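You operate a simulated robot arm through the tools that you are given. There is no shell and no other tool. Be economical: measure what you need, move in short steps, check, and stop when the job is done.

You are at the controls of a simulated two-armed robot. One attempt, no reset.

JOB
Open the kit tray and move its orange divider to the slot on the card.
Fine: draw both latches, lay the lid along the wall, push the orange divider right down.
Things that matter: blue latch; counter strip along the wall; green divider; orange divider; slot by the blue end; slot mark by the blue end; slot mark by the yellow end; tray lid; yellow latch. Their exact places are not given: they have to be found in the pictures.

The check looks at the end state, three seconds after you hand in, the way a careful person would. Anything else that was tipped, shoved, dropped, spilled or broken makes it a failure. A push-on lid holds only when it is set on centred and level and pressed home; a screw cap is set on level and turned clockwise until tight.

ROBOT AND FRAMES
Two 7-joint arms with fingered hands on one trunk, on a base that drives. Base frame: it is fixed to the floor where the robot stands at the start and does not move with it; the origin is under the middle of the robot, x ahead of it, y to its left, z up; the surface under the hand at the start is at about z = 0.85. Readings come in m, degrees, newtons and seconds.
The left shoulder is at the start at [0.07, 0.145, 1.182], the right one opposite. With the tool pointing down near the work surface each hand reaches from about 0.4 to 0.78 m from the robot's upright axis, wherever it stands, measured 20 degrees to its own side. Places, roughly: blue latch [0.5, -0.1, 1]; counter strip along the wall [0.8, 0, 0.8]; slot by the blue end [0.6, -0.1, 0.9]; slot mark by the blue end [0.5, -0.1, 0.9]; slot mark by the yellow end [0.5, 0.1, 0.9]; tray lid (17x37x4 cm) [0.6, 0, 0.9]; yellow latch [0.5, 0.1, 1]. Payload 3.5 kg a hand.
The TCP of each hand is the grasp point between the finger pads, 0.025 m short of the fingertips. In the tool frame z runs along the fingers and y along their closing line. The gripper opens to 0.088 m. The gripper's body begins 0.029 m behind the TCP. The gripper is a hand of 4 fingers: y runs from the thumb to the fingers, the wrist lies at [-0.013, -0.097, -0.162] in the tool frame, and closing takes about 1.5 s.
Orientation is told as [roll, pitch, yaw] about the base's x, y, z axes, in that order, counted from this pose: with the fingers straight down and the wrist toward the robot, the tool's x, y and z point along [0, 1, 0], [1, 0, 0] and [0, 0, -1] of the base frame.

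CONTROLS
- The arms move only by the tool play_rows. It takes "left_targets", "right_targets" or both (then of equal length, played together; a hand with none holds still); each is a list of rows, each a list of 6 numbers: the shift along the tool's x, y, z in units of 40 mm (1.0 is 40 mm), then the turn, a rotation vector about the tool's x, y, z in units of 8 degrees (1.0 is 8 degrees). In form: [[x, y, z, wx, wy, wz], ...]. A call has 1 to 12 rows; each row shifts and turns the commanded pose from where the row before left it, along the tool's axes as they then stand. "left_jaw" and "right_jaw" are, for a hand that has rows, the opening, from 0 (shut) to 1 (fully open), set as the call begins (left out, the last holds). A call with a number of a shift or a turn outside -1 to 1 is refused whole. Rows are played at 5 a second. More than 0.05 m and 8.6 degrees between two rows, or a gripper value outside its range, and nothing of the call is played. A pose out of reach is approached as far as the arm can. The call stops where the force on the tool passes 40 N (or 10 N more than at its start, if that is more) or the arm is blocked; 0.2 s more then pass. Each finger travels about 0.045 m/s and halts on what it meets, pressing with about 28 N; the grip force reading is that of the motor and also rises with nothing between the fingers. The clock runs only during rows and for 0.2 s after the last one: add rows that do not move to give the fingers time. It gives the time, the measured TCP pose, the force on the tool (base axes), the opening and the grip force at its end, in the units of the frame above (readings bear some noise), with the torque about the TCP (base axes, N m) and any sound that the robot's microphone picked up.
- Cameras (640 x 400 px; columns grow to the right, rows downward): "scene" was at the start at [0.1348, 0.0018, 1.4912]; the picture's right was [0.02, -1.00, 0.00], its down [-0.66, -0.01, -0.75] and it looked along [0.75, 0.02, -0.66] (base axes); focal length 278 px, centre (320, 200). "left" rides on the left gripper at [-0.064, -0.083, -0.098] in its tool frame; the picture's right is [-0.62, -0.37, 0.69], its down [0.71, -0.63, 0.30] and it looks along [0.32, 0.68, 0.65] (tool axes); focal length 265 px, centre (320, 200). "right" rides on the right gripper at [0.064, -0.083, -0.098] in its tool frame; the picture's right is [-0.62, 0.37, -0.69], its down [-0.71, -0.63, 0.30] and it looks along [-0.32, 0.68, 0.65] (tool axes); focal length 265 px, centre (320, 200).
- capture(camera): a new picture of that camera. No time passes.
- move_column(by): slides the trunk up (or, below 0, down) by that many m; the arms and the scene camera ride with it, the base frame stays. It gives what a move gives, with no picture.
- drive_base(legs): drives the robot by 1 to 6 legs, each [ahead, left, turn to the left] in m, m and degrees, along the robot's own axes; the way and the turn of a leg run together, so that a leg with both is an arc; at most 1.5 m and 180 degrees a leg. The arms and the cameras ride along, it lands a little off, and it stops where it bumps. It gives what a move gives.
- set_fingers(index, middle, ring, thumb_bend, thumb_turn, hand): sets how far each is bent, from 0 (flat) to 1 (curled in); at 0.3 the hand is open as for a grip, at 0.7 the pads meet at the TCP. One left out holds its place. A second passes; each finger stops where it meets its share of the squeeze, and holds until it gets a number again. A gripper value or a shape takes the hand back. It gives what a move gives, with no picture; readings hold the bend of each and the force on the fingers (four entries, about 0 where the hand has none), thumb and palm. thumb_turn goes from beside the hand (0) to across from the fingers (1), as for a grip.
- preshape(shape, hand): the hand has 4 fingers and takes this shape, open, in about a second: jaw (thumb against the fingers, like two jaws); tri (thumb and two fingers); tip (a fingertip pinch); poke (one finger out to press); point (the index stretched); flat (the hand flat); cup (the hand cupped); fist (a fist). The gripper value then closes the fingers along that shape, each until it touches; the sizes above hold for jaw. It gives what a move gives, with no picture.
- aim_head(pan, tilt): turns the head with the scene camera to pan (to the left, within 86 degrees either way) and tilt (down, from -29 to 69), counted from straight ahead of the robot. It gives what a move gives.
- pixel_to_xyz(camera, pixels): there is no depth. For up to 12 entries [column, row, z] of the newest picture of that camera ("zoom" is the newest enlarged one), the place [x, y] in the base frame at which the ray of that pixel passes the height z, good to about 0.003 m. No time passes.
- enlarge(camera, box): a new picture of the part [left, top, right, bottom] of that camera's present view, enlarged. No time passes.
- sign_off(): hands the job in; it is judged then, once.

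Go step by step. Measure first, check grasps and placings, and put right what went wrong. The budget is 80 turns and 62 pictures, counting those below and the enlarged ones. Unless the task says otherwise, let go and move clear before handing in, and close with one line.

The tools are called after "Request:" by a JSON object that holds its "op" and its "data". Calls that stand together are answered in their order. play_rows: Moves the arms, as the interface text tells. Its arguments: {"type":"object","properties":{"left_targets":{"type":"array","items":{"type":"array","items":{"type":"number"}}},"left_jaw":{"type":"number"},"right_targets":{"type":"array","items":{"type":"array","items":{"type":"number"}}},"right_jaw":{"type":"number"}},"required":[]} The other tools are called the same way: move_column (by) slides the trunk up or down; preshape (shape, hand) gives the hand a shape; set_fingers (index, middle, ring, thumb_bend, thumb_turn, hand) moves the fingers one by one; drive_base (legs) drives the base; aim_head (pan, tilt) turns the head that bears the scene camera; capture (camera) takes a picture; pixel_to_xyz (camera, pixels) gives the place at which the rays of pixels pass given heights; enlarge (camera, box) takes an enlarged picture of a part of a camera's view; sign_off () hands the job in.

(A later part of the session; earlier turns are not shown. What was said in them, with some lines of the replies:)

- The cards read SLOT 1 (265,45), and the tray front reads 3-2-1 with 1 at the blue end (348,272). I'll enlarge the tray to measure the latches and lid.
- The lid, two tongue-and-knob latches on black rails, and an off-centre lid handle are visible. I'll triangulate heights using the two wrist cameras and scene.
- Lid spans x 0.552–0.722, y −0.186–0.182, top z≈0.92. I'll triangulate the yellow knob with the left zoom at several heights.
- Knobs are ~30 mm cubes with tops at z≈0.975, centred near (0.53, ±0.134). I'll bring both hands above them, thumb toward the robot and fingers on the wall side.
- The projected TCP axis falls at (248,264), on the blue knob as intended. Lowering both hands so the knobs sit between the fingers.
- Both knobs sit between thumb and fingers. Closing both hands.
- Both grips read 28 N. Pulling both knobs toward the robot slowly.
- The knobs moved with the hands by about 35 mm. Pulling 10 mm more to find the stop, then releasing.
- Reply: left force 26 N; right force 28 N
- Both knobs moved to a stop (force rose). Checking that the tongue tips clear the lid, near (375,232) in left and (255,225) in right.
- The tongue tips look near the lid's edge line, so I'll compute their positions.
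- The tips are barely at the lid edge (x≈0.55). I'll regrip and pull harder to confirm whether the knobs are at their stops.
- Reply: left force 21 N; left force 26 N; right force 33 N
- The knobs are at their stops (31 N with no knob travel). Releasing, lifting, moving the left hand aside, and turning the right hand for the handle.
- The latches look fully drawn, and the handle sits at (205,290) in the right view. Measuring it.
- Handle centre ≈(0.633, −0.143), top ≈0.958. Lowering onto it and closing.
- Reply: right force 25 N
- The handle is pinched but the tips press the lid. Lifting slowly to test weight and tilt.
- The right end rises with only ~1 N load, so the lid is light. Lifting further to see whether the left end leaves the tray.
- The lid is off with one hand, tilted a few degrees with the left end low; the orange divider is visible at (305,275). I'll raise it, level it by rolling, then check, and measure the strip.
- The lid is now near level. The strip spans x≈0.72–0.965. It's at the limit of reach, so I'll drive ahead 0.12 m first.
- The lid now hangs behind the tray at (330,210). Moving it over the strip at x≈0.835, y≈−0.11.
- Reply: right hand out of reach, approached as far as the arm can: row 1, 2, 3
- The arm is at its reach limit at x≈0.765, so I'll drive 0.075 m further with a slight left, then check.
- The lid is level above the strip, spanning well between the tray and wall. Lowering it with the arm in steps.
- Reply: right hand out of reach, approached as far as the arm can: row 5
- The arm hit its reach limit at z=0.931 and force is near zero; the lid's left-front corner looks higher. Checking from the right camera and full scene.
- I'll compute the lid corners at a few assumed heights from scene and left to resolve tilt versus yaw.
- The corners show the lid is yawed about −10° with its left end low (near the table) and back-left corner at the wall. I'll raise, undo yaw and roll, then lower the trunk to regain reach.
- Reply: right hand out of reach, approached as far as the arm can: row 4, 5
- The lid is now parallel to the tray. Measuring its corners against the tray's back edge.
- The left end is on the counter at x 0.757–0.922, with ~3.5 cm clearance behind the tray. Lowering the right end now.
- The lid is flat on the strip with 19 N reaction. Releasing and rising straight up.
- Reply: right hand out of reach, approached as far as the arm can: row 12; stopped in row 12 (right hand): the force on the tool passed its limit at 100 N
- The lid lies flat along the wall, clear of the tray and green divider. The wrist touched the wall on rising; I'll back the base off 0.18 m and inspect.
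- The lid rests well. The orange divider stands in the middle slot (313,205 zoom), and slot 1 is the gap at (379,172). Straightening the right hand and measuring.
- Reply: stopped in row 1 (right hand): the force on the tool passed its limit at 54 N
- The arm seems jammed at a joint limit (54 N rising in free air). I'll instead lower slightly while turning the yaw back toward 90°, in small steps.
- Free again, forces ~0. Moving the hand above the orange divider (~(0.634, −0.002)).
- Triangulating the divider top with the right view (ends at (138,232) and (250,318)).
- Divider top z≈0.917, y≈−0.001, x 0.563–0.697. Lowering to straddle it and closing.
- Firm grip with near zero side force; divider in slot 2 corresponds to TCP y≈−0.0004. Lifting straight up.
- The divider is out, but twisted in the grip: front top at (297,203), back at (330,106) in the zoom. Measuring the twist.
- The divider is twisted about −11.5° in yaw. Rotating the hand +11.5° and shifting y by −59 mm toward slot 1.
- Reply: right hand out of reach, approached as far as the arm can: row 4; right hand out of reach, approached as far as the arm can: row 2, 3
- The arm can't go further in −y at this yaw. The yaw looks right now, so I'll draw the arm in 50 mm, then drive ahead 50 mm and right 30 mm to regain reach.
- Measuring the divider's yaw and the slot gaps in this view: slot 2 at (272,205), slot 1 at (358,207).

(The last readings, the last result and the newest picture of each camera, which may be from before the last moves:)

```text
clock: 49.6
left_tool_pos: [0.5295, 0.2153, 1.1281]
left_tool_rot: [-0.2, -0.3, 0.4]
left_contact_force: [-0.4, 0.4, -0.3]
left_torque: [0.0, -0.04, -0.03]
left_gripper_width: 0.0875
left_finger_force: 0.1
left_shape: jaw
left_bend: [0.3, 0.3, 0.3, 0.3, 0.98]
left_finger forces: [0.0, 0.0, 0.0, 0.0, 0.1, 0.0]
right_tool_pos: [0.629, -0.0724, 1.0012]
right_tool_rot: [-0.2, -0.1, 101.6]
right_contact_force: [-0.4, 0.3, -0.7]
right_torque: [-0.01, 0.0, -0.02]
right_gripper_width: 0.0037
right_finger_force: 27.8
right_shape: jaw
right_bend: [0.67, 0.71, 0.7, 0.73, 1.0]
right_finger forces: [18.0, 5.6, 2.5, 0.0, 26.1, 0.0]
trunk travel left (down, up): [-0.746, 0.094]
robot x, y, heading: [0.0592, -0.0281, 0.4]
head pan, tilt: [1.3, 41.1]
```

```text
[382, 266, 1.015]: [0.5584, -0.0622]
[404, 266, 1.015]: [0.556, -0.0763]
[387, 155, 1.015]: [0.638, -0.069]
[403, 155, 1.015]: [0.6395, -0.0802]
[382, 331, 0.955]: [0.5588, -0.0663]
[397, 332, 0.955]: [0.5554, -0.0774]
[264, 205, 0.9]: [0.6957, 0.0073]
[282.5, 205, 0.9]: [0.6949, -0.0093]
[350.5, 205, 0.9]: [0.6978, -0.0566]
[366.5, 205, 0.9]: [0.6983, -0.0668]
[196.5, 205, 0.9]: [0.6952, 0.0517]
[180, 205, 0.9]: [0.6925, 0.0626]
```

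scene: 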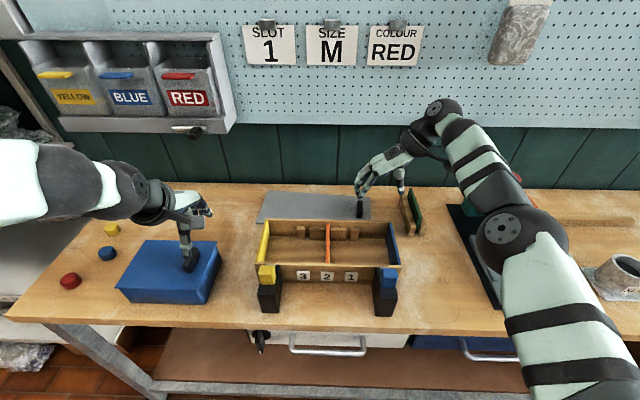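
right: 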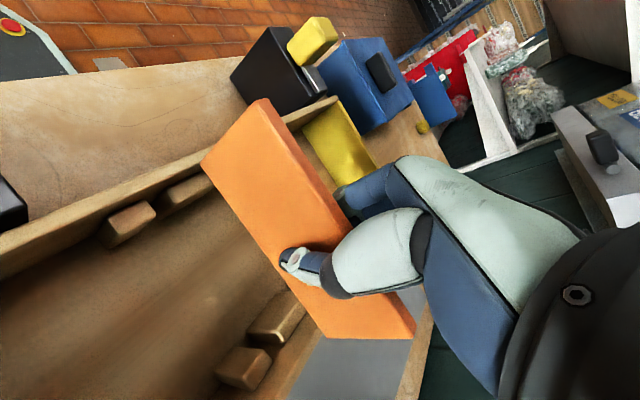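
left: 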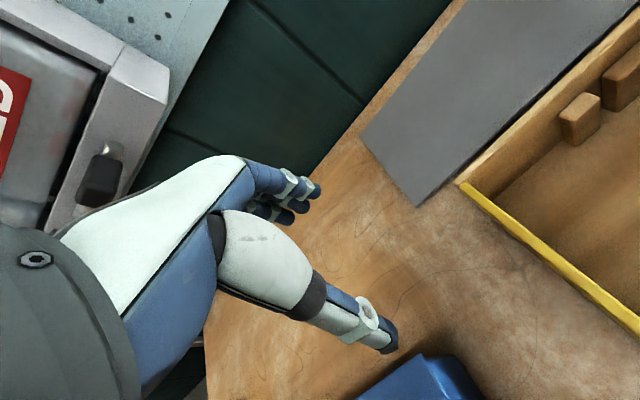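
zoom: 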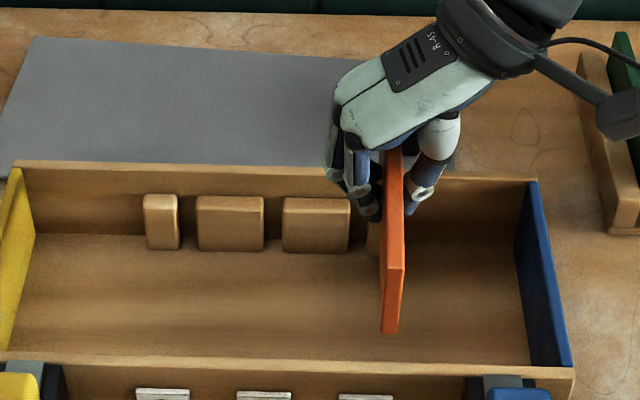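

Slot 1 lies at y≈−0.061. Aligning over it (TCP y≈−0.060), adding ~2.5° yaw, and lowering to just above the guides.

Request:
{"op": "play_rows", "data": {"right_targets": [[-0.145, 0.277, 0, 0, 0, -0.15], [0, 0, 0.3, 0, 0, -0.15], [0, 0, 0.3, 0, 0, 0], [0, 0, 0.3, 0, 0, 0], [0, 0, 0, 0, 0, 0]]}}

Request:
{"op": "enlarge", "data": {"camera": "scene", "box": [298, 190, 410, 260]}}

Request:
{"op": "capture", "data": {"camera": "right"}}

```text
clock: 50.9
left_tool_pos: [0.5338, 0.2114, 1.1274]
left_tool_rot: [0.0, 0.0, 0.5]
left_contact_force: [-0.2, 0.0, -0.7]
left_torque: [0.0, 0.01, -0.01]
left_gripper_width: 0.0879
left_finger_force: 0.1
left_shape: jaw
left_bend: [0.3, 0.3, 0.3, 0.3, 0.98]
left_finger forces: [0.0, 0.1, 0.1, 0.0, 0.0, 0.0]
right_tool_pos: [0.6373, -0.0623, 0.9617]
right_tool_rot: [0.2, -0.3, 103.9]
right_contact_force: [-2.0, 0.3, 0.2]
right_torque: [0.0, 0.03, 0.02]
right_gripper_width: 0.0036
right_finger_force: 27.9
right_shape: jaw
right_bend: [0.67, 0.71, 0.7, 0.73, 1.0]
right_finger forces: [18.0, 5.8, 2.6, 0.1, 26.1, 0.0]
trunk travel left (down, up): [-0.746, 0.094]
robot x, y, heading: [0.0588, -0.0315, 0.2]
head pan, tilt: [1.3, 41.1]
```

```text
5.71 times, centred on (354, 225) of scene
```

zoom: 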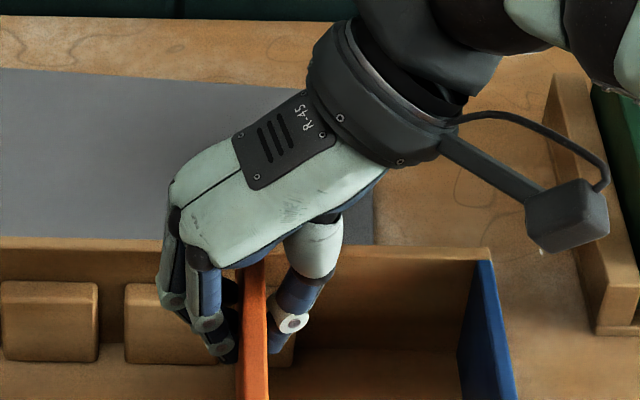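

```text
10 pictures are left
```

right: 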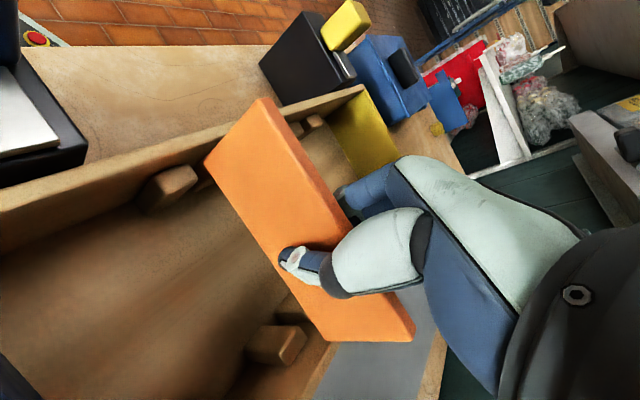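

Checking divider's bottom edge against the outer guide blocks in the right view.

Request:
{"op": "pixel_to_xyz", "data": {"camera": "right", "pixels": [[205, 164, 0.915], [327, 341, 0.915], [264, 99, 0.973], [412, 336, 0.973], [262, 327, 0.905], [306, 331, 0.905], [148, 178, 0.905], [196, 174, 0.905]]}}

Request:
{"op": "enlarge", "data": {"camera": "right", "box": [130, 100, 370, 380]}}

Request:
{"op": "pixel_to_xyz", "data": {"camera": "scene", "pixels": [[340.0, 258, 0.976], [344.6, 258, 0.976], [339.8, 240, 0.976], [343.8, 240, 0.976]]}}

```text
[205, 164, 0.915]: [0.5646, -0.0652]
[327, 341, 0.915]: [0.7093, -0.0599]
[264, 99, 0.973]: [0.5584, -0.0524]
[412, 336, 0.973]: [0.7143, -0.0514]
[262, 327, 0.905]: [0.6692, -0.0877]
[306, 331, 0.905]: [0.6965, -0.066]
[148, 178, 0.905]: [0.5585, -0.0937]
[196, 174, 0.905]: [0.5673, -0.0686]
```

```text
1.43 times, centred on (250, 240) of right
```

zoom: 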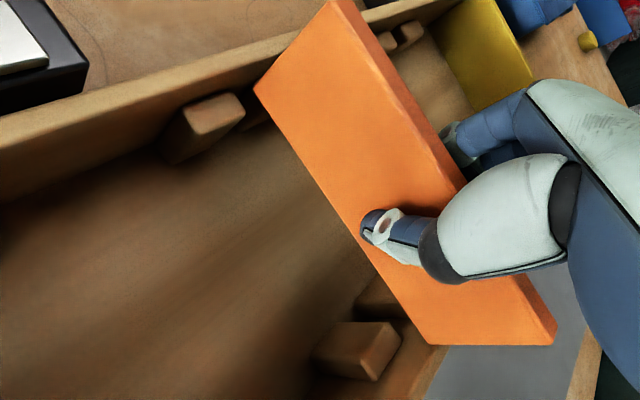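

```text
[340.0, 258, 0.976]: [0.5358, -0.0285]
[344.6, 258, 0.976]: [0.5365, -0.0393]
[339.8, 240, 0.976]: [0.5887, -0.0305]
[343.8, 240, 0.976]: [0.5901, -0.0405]
```

Divider yaw matches the guides within about a degree, and lateral position is near centre. Shifting 4 mm toward the robot and lowering gently with force checks.

Request:
{"op": "play_rows", "data": {"right_targets": [[0.11, 0.027, 0, 0, 0, 0], [0, 0, 0.12, 0, 0, 0], [0, 0, 0.12, 0, 0, 0], [0, 0, 0.12, 0, 0, 0], [0, 0, 0.12, 0, 0, 0], [0, 0, 0.12, 0, 0, 0], [0, 0, 0, 0, 0, 0]]}}

Request:
{"op": "capture", "data": {"camera": "right"}}

```text
clock: 52.5
left_tool_pos: [0.5331, 0.2122, 1.127]
left_tool_rot: [-0.1, 0.0, 0.5]
left_contact_force: [0.3, 0.1, 0.6]
left_torque: [0.02, 0.0, -0.01]
left_gripper_width: 0.0878
left_finger_force: 0.1
left_shape: jaw
left_bend: [0.3, 0.3, 0.3, 0.3, 0.98]
left_finger forces: [0.0, 0.0, 0.0, 0.0, 0.1, 0.0]
right_tool_pos: [0.6348, -0.0626, 0.9385]
right_tool_rot: [0.1, -0.3, 103.8]
right_contact_force: [0.1, 0.1, -0.3]
right_torque: [0.0, -0.01, -0.01]
right_gripper_width: 0.0038
right_finger_force: 27.9
right_shape: jaw
right_bend: [0.67, 0.71, 0.7, 0.73, 1.0]
right_finger forces: [18.2, 5.5, 2.4, 0.1, 26.1, 0.0]
trunk travel left (down, up): [-0.746, 0.094]
robot x, y, heading: [0.0585, -0.0245, 0.4]
head pan, tilt: [1.3, 41.1]
```

```text
8 pictures are left
```

right: 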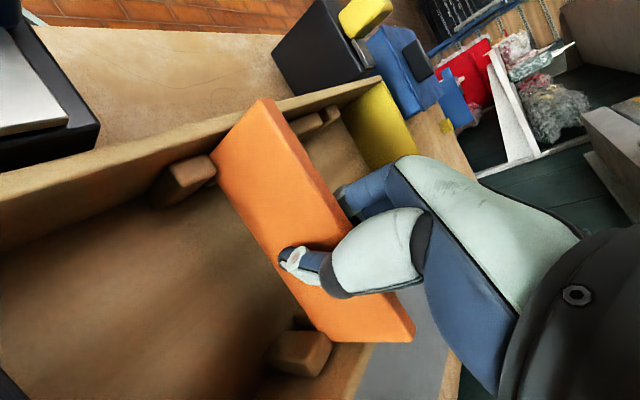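

No resistance yet and the divider is sitting beside the outer blocks. Continuing down.

Request:
{"op": "play_rows", "data": {"right_targets": [[0, 0, 0.12, 0, 0, 0], [0, 0, 0.12, 0, 0, 0], [0, 0, 0.12, 0, 0, 0], [0, 0, 0.12, 0, 0, 0], [0, 0, 0.12, 0, 0, 0], [0, 0, 0.12, 0, 0, 0], [0, 0, 0.12, 0, 0, 0], [0, 0, 0, 0, 0, 0]]}}

Request:
{"op": "capture", "data": {"camera": "right"}}

```text
clock: 54.2
left_tool_pos: [0.5331, 0.2137, 1.1259]
left_tool_rot: [0.1, 0.0, 0.6]
left_contact_force: [0.1, 0.4, 0.5]
left_torque: [-0.02, -0.01, 0.01]
left_gripper_width: 0.0875
left_finger_force: 0.0
left_shape: jaw
left_bend: [0.3, 0.3, 0.3, 0.3, 0.98]
left_finger forces: [0.1, 0.0, 0.1, 0.0, 0.0, 0.0]
right_tool_pos: [0.6309, -0.0622, 0.9049]
right_tool_rot: [0.1, -0.3, 104.0]
right_contact_force: [3.9, 1.3, 0.4]
right_torque: [0.0, 0.0, 0.02]
right_gripper_width: 0.004
right_finger_force: 27.9
right_shape: jaw
right_bend: [0.67, 0.71, 0.7, 0.73, 1.0]
right_finger forces: [18.2, 6.2, 3.0, 0.1, 26.2, 0.0]
trunk travel left (down, up): [-0.746, 0.094]
robot x, y, heading: [0.0582, -0.0268, 0.6]
head pan, tilt: [1.3, 41.1]
```

```text
7 pictures are left
```

right: 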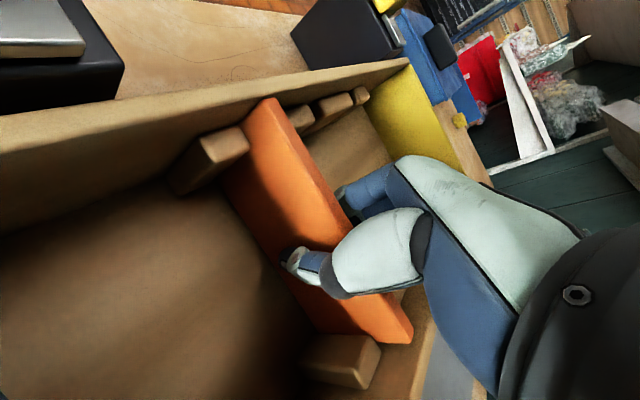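

The divider has slid into slot 1's guides with almost no resistance. Pressing down a few millimetres to seat it.

Request:
{"op": "play_rows", "data": {"right_targets": [[0, 0, 0.1, 0, 0, 0], [0, 0, 0.1, 0, 0, 0], [0, 0, 0.1, 0, 0, 0], [0, 0, 0.1, 0, 0, 0], [0, 0, 0, 0, 0, 0]]}}

```text
clock: 55.3
left_tool_pos: [0.5293, 0.2123, 1.1281]
left_tool_rot: [0.0, -0.2, 0.4]
left_contact_force: [0.1, -0.1, 0.0]
left_torque: [-0.01, -0.01, -0.01]
left_gripper_width: 0.0877
left_finger_force: 0.0
left_shape: jaw
left_bend: [0.3, 0.3, 0.3, 0.3, 0.98]
left_finger forces: [0.1, 0.1, 0.0, 0.1, 0.1, 0.0]
right_tool_pos: [0.6327, -0.0606, 0.8998]
right_tool_rot: [-1.1, -0.4, 103.9]
right_contact_force: [-7.1, -2.9, 21.8]
right_torque: [-0.1, 0.2, 0.1]
right_gripper_width: 0.0051
right_finger_force: 27.7
right_shape: jaw
right_bend: [0.71, 0.71, 0.7, 0.73, 1.0]
right_finger forces: [18.6, 6.0, 2.9, 0.1, 30.9, 0.0]
trunk travel left (down, up): [-0.746, 0.094]
robot x, y, heading: [0.0569, -0.0319, 0.5]
head pan, tilt: [1.3, 41.1]
stopped in row 5 (right hand): the force on the tool passed its limit at 41 N (the readings are from after the stop); the commanded pose is now the measured one
```

It bottomed out (41 N at z≈0.900). Releasing and rising, turning the yaw back a little on the way.

Request:
{"op": "play_rows", "data": {"right_targets": [[0, 0, -0.03, 0, 0, 0], [0, 0, 0, 0, 0, 0], [0, 0, 0, 0, 0, 0], [0, 0, 0, 0, 0, 0], [0, 0, 0, 0, 0, 0], [0, 0, 0, 0, 0, 0], [0, 0, -0.6, 0, 0, 0], [0, 0, -0.6, 0, 0, 0], [0, 0, -0.6, 0, 0, 0.5], [0, 0, -0.6, 0, 0, 0.6], [0, 0, 0, 0, 0, 0.6], [0, 0, 0, 0, 0, 0]], "right_jaw": 1}}

Request:
{"op": "capture", "data": {"camera": "right"}}

```text
clock: 57.9
left_tool_pos: [0.5333, 0.212, 1.1264]
left_tool_rot: [0.0, 0.0, 0.5]
left_contact_force: [1.2, -0.1, -0.3]
left_torque: [0.01, -0.01, 0.01]
left_gripper_width: 0.0876
left_finger_force: 0.1
left_shape: jaw
left_bend: [0.3, 0.3, 0.3, 0.3, 0.98]
left_finger forces: [0.1, 0.0, 0.0, 0.0, 0.1, 0.0]
right_tool_pos: [0.6337, -0.0629, 0.9923]
right_tool_rot: [-0.5, -0.6, 90.2]
right_contact_force: [0.2, -0.1, -0.3]
right_torque: [-0.01, 0.0, 0.01]
right_gripper_width: 0.0876
right_finger_force: 0.1
right_shape: jaw
right_bend: [0.3, 0.3, 0.3, 0.3, 0.98]
right_finger forces: [0.0, 0.0, 0.1, 0.0, 0.0, 0.0]
trunk travel left (down, up): [-0.746, 0.094]
robot x, y, heading: [0.0609, -0.027, 0.5]
head pan, tilt: [1.3, 41.1]
```

```text
6 pictures are left
```

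right: 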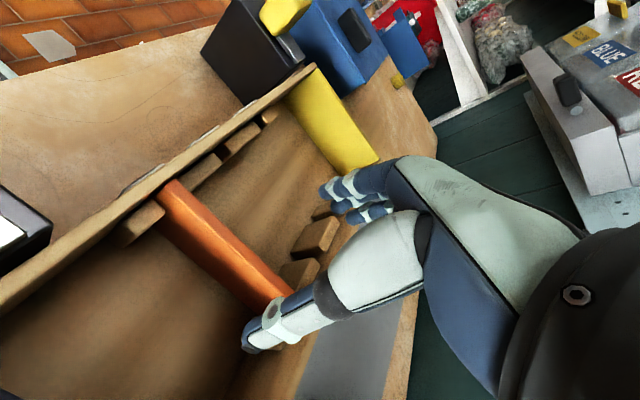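

The divider stands straight in slot 1. Moving the right hand clear and backing up for a full check.

Request:
{"op": "play_rows", "data": {"right_targets": [[0, 0, -0.5, 0, 0, 0], [0, 0, -0.5, 0, 0, 0], [0.4, -0.7, 0, 0, 0, 0], [0.4, -0.7, 0, 0, 0, 0], [0.4, -0.7, 0, 0, 0, 0], [0.4, -0.7, 0, 0, 0, 0], [0, -0.7, 0, 0, 0, 0]]}}

Request:
{"op": "drive_base", "data": {"legs": [[-0.06, 0.02, 0]]}}

Request:
{"op": "enlarge", "data": {"camera": "scene", "box": [230, 180, 430, 305]}}

Request:
{"op": "capture", "data": {"camera": "scene"}}

```text
clock: 59.5
left_tool_pos: [0.5333, 0.21, 1.1255]
left_tool_rot: [0.0, 0.0, 0.5]
left_contact_force: [0.0, -0.8, -0.2]
left_torque: [0.0, -0.01, 0.02]
left_gripper_width: 0.0874
left_finger_force: 0.1
left_shape: jaw
left_bend: [0.3, 0.3, 0.3, 0.3, 0.98]
left_finger forces: [0.0, 0.0, 0.0, 0.0, 0.1, 0.0]
right_tool_pos: [0.5705, -0.2018, 1.0296]
right_tool_rot: [-0.6, -0.6, 90.3]
right_contact_force: [0.4, -0.3, 0.5]
right_torque: [0.04, 0.02, -0.02]
right_gripper_width: 0.0879
right_finger_force: 0.0
right_shape: jaw
right_bend: [0.3, 0.3, 0.3, 0.3, 0.98]
right_finger forces: [0.1, 0.0, 0.0, 0.0, 0.0, 0.0]
trunk travel left (down, up): [-0.746, 0.094]
robot x, y, heading: [0.0582, -0.0289, 0.4]
head pan, tilt: [1.3, 41.1]
```

```text
clock: 60.5
left_tool_pos: [0.4775, 0.229, 1.1238]
left_tool_rot: [0.2, 0.2, 0.4]
left_contact_force: [-0.4, -1.2, 0.0]
left_torque: [-0.02, 0.03, -0.02]
left_gripper_width: 0.0875
left_finger_force: 0.1
left_shape: jaw
left_bend: [0.3, 0.3, 0.3, 0.3, 0.98]
left_finger forces: [0.0, 0.0, 0.1, 0.0, 0.1, 0.0]
right_tool_pos: [0.5135, -0.1844, 1.0275]
right_tool_rot: [-0.3, -0.5, 90.1]
right_contact_force: [-0.2, -1.3, -0.9]
right_torque: [0.02, 0.04, 0.01]
right_gripper_width: 0.0879
right_finger_force: 0.0
right_shape: jaw
right_bend: [0.3, 0.3, 0.3, 0.3, 0.98]
right_finger forces: [0.1, 0.0, 0.1, 0.0, 0.1, 0.1]
trunk travel left (down, up): [-0.746, 0.094]
robot x, y, heading: [-0.0001, -0.0097, 0.3]
head pan, tilt: [1.3, 41.1]
```

```text
3.20 times, centred on (330, 242) of scene
```

zoom: 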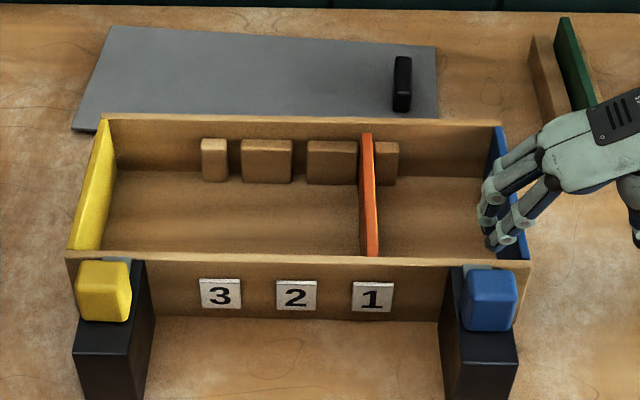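

```text
4 pictures are left
```

scene: 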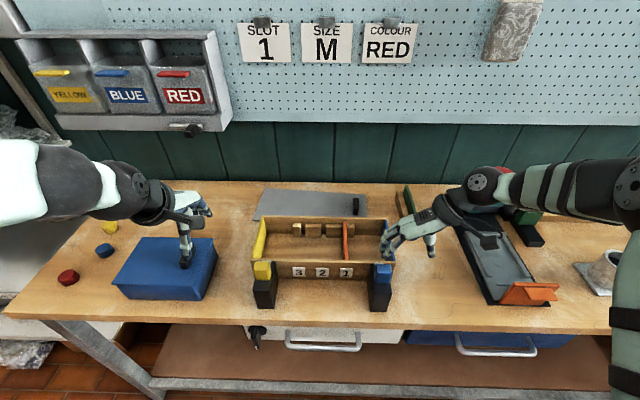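

The final view shows both latches drawn, the lid flat along the wall, and the orange divider in slot 1. Its top sits about 12 px below the wall rim, the same as in its original seat. Nothing else looks moved and both hands are clear, so I'm handing in.

Request:
{"op": "sign_off", "data": {}}

```text
The job is handed in.
```

I drew both latches, laid the lid flat on the counter strip along the wall, pushed the orange divider down into slot 1 by the blue end, and handed the job in.
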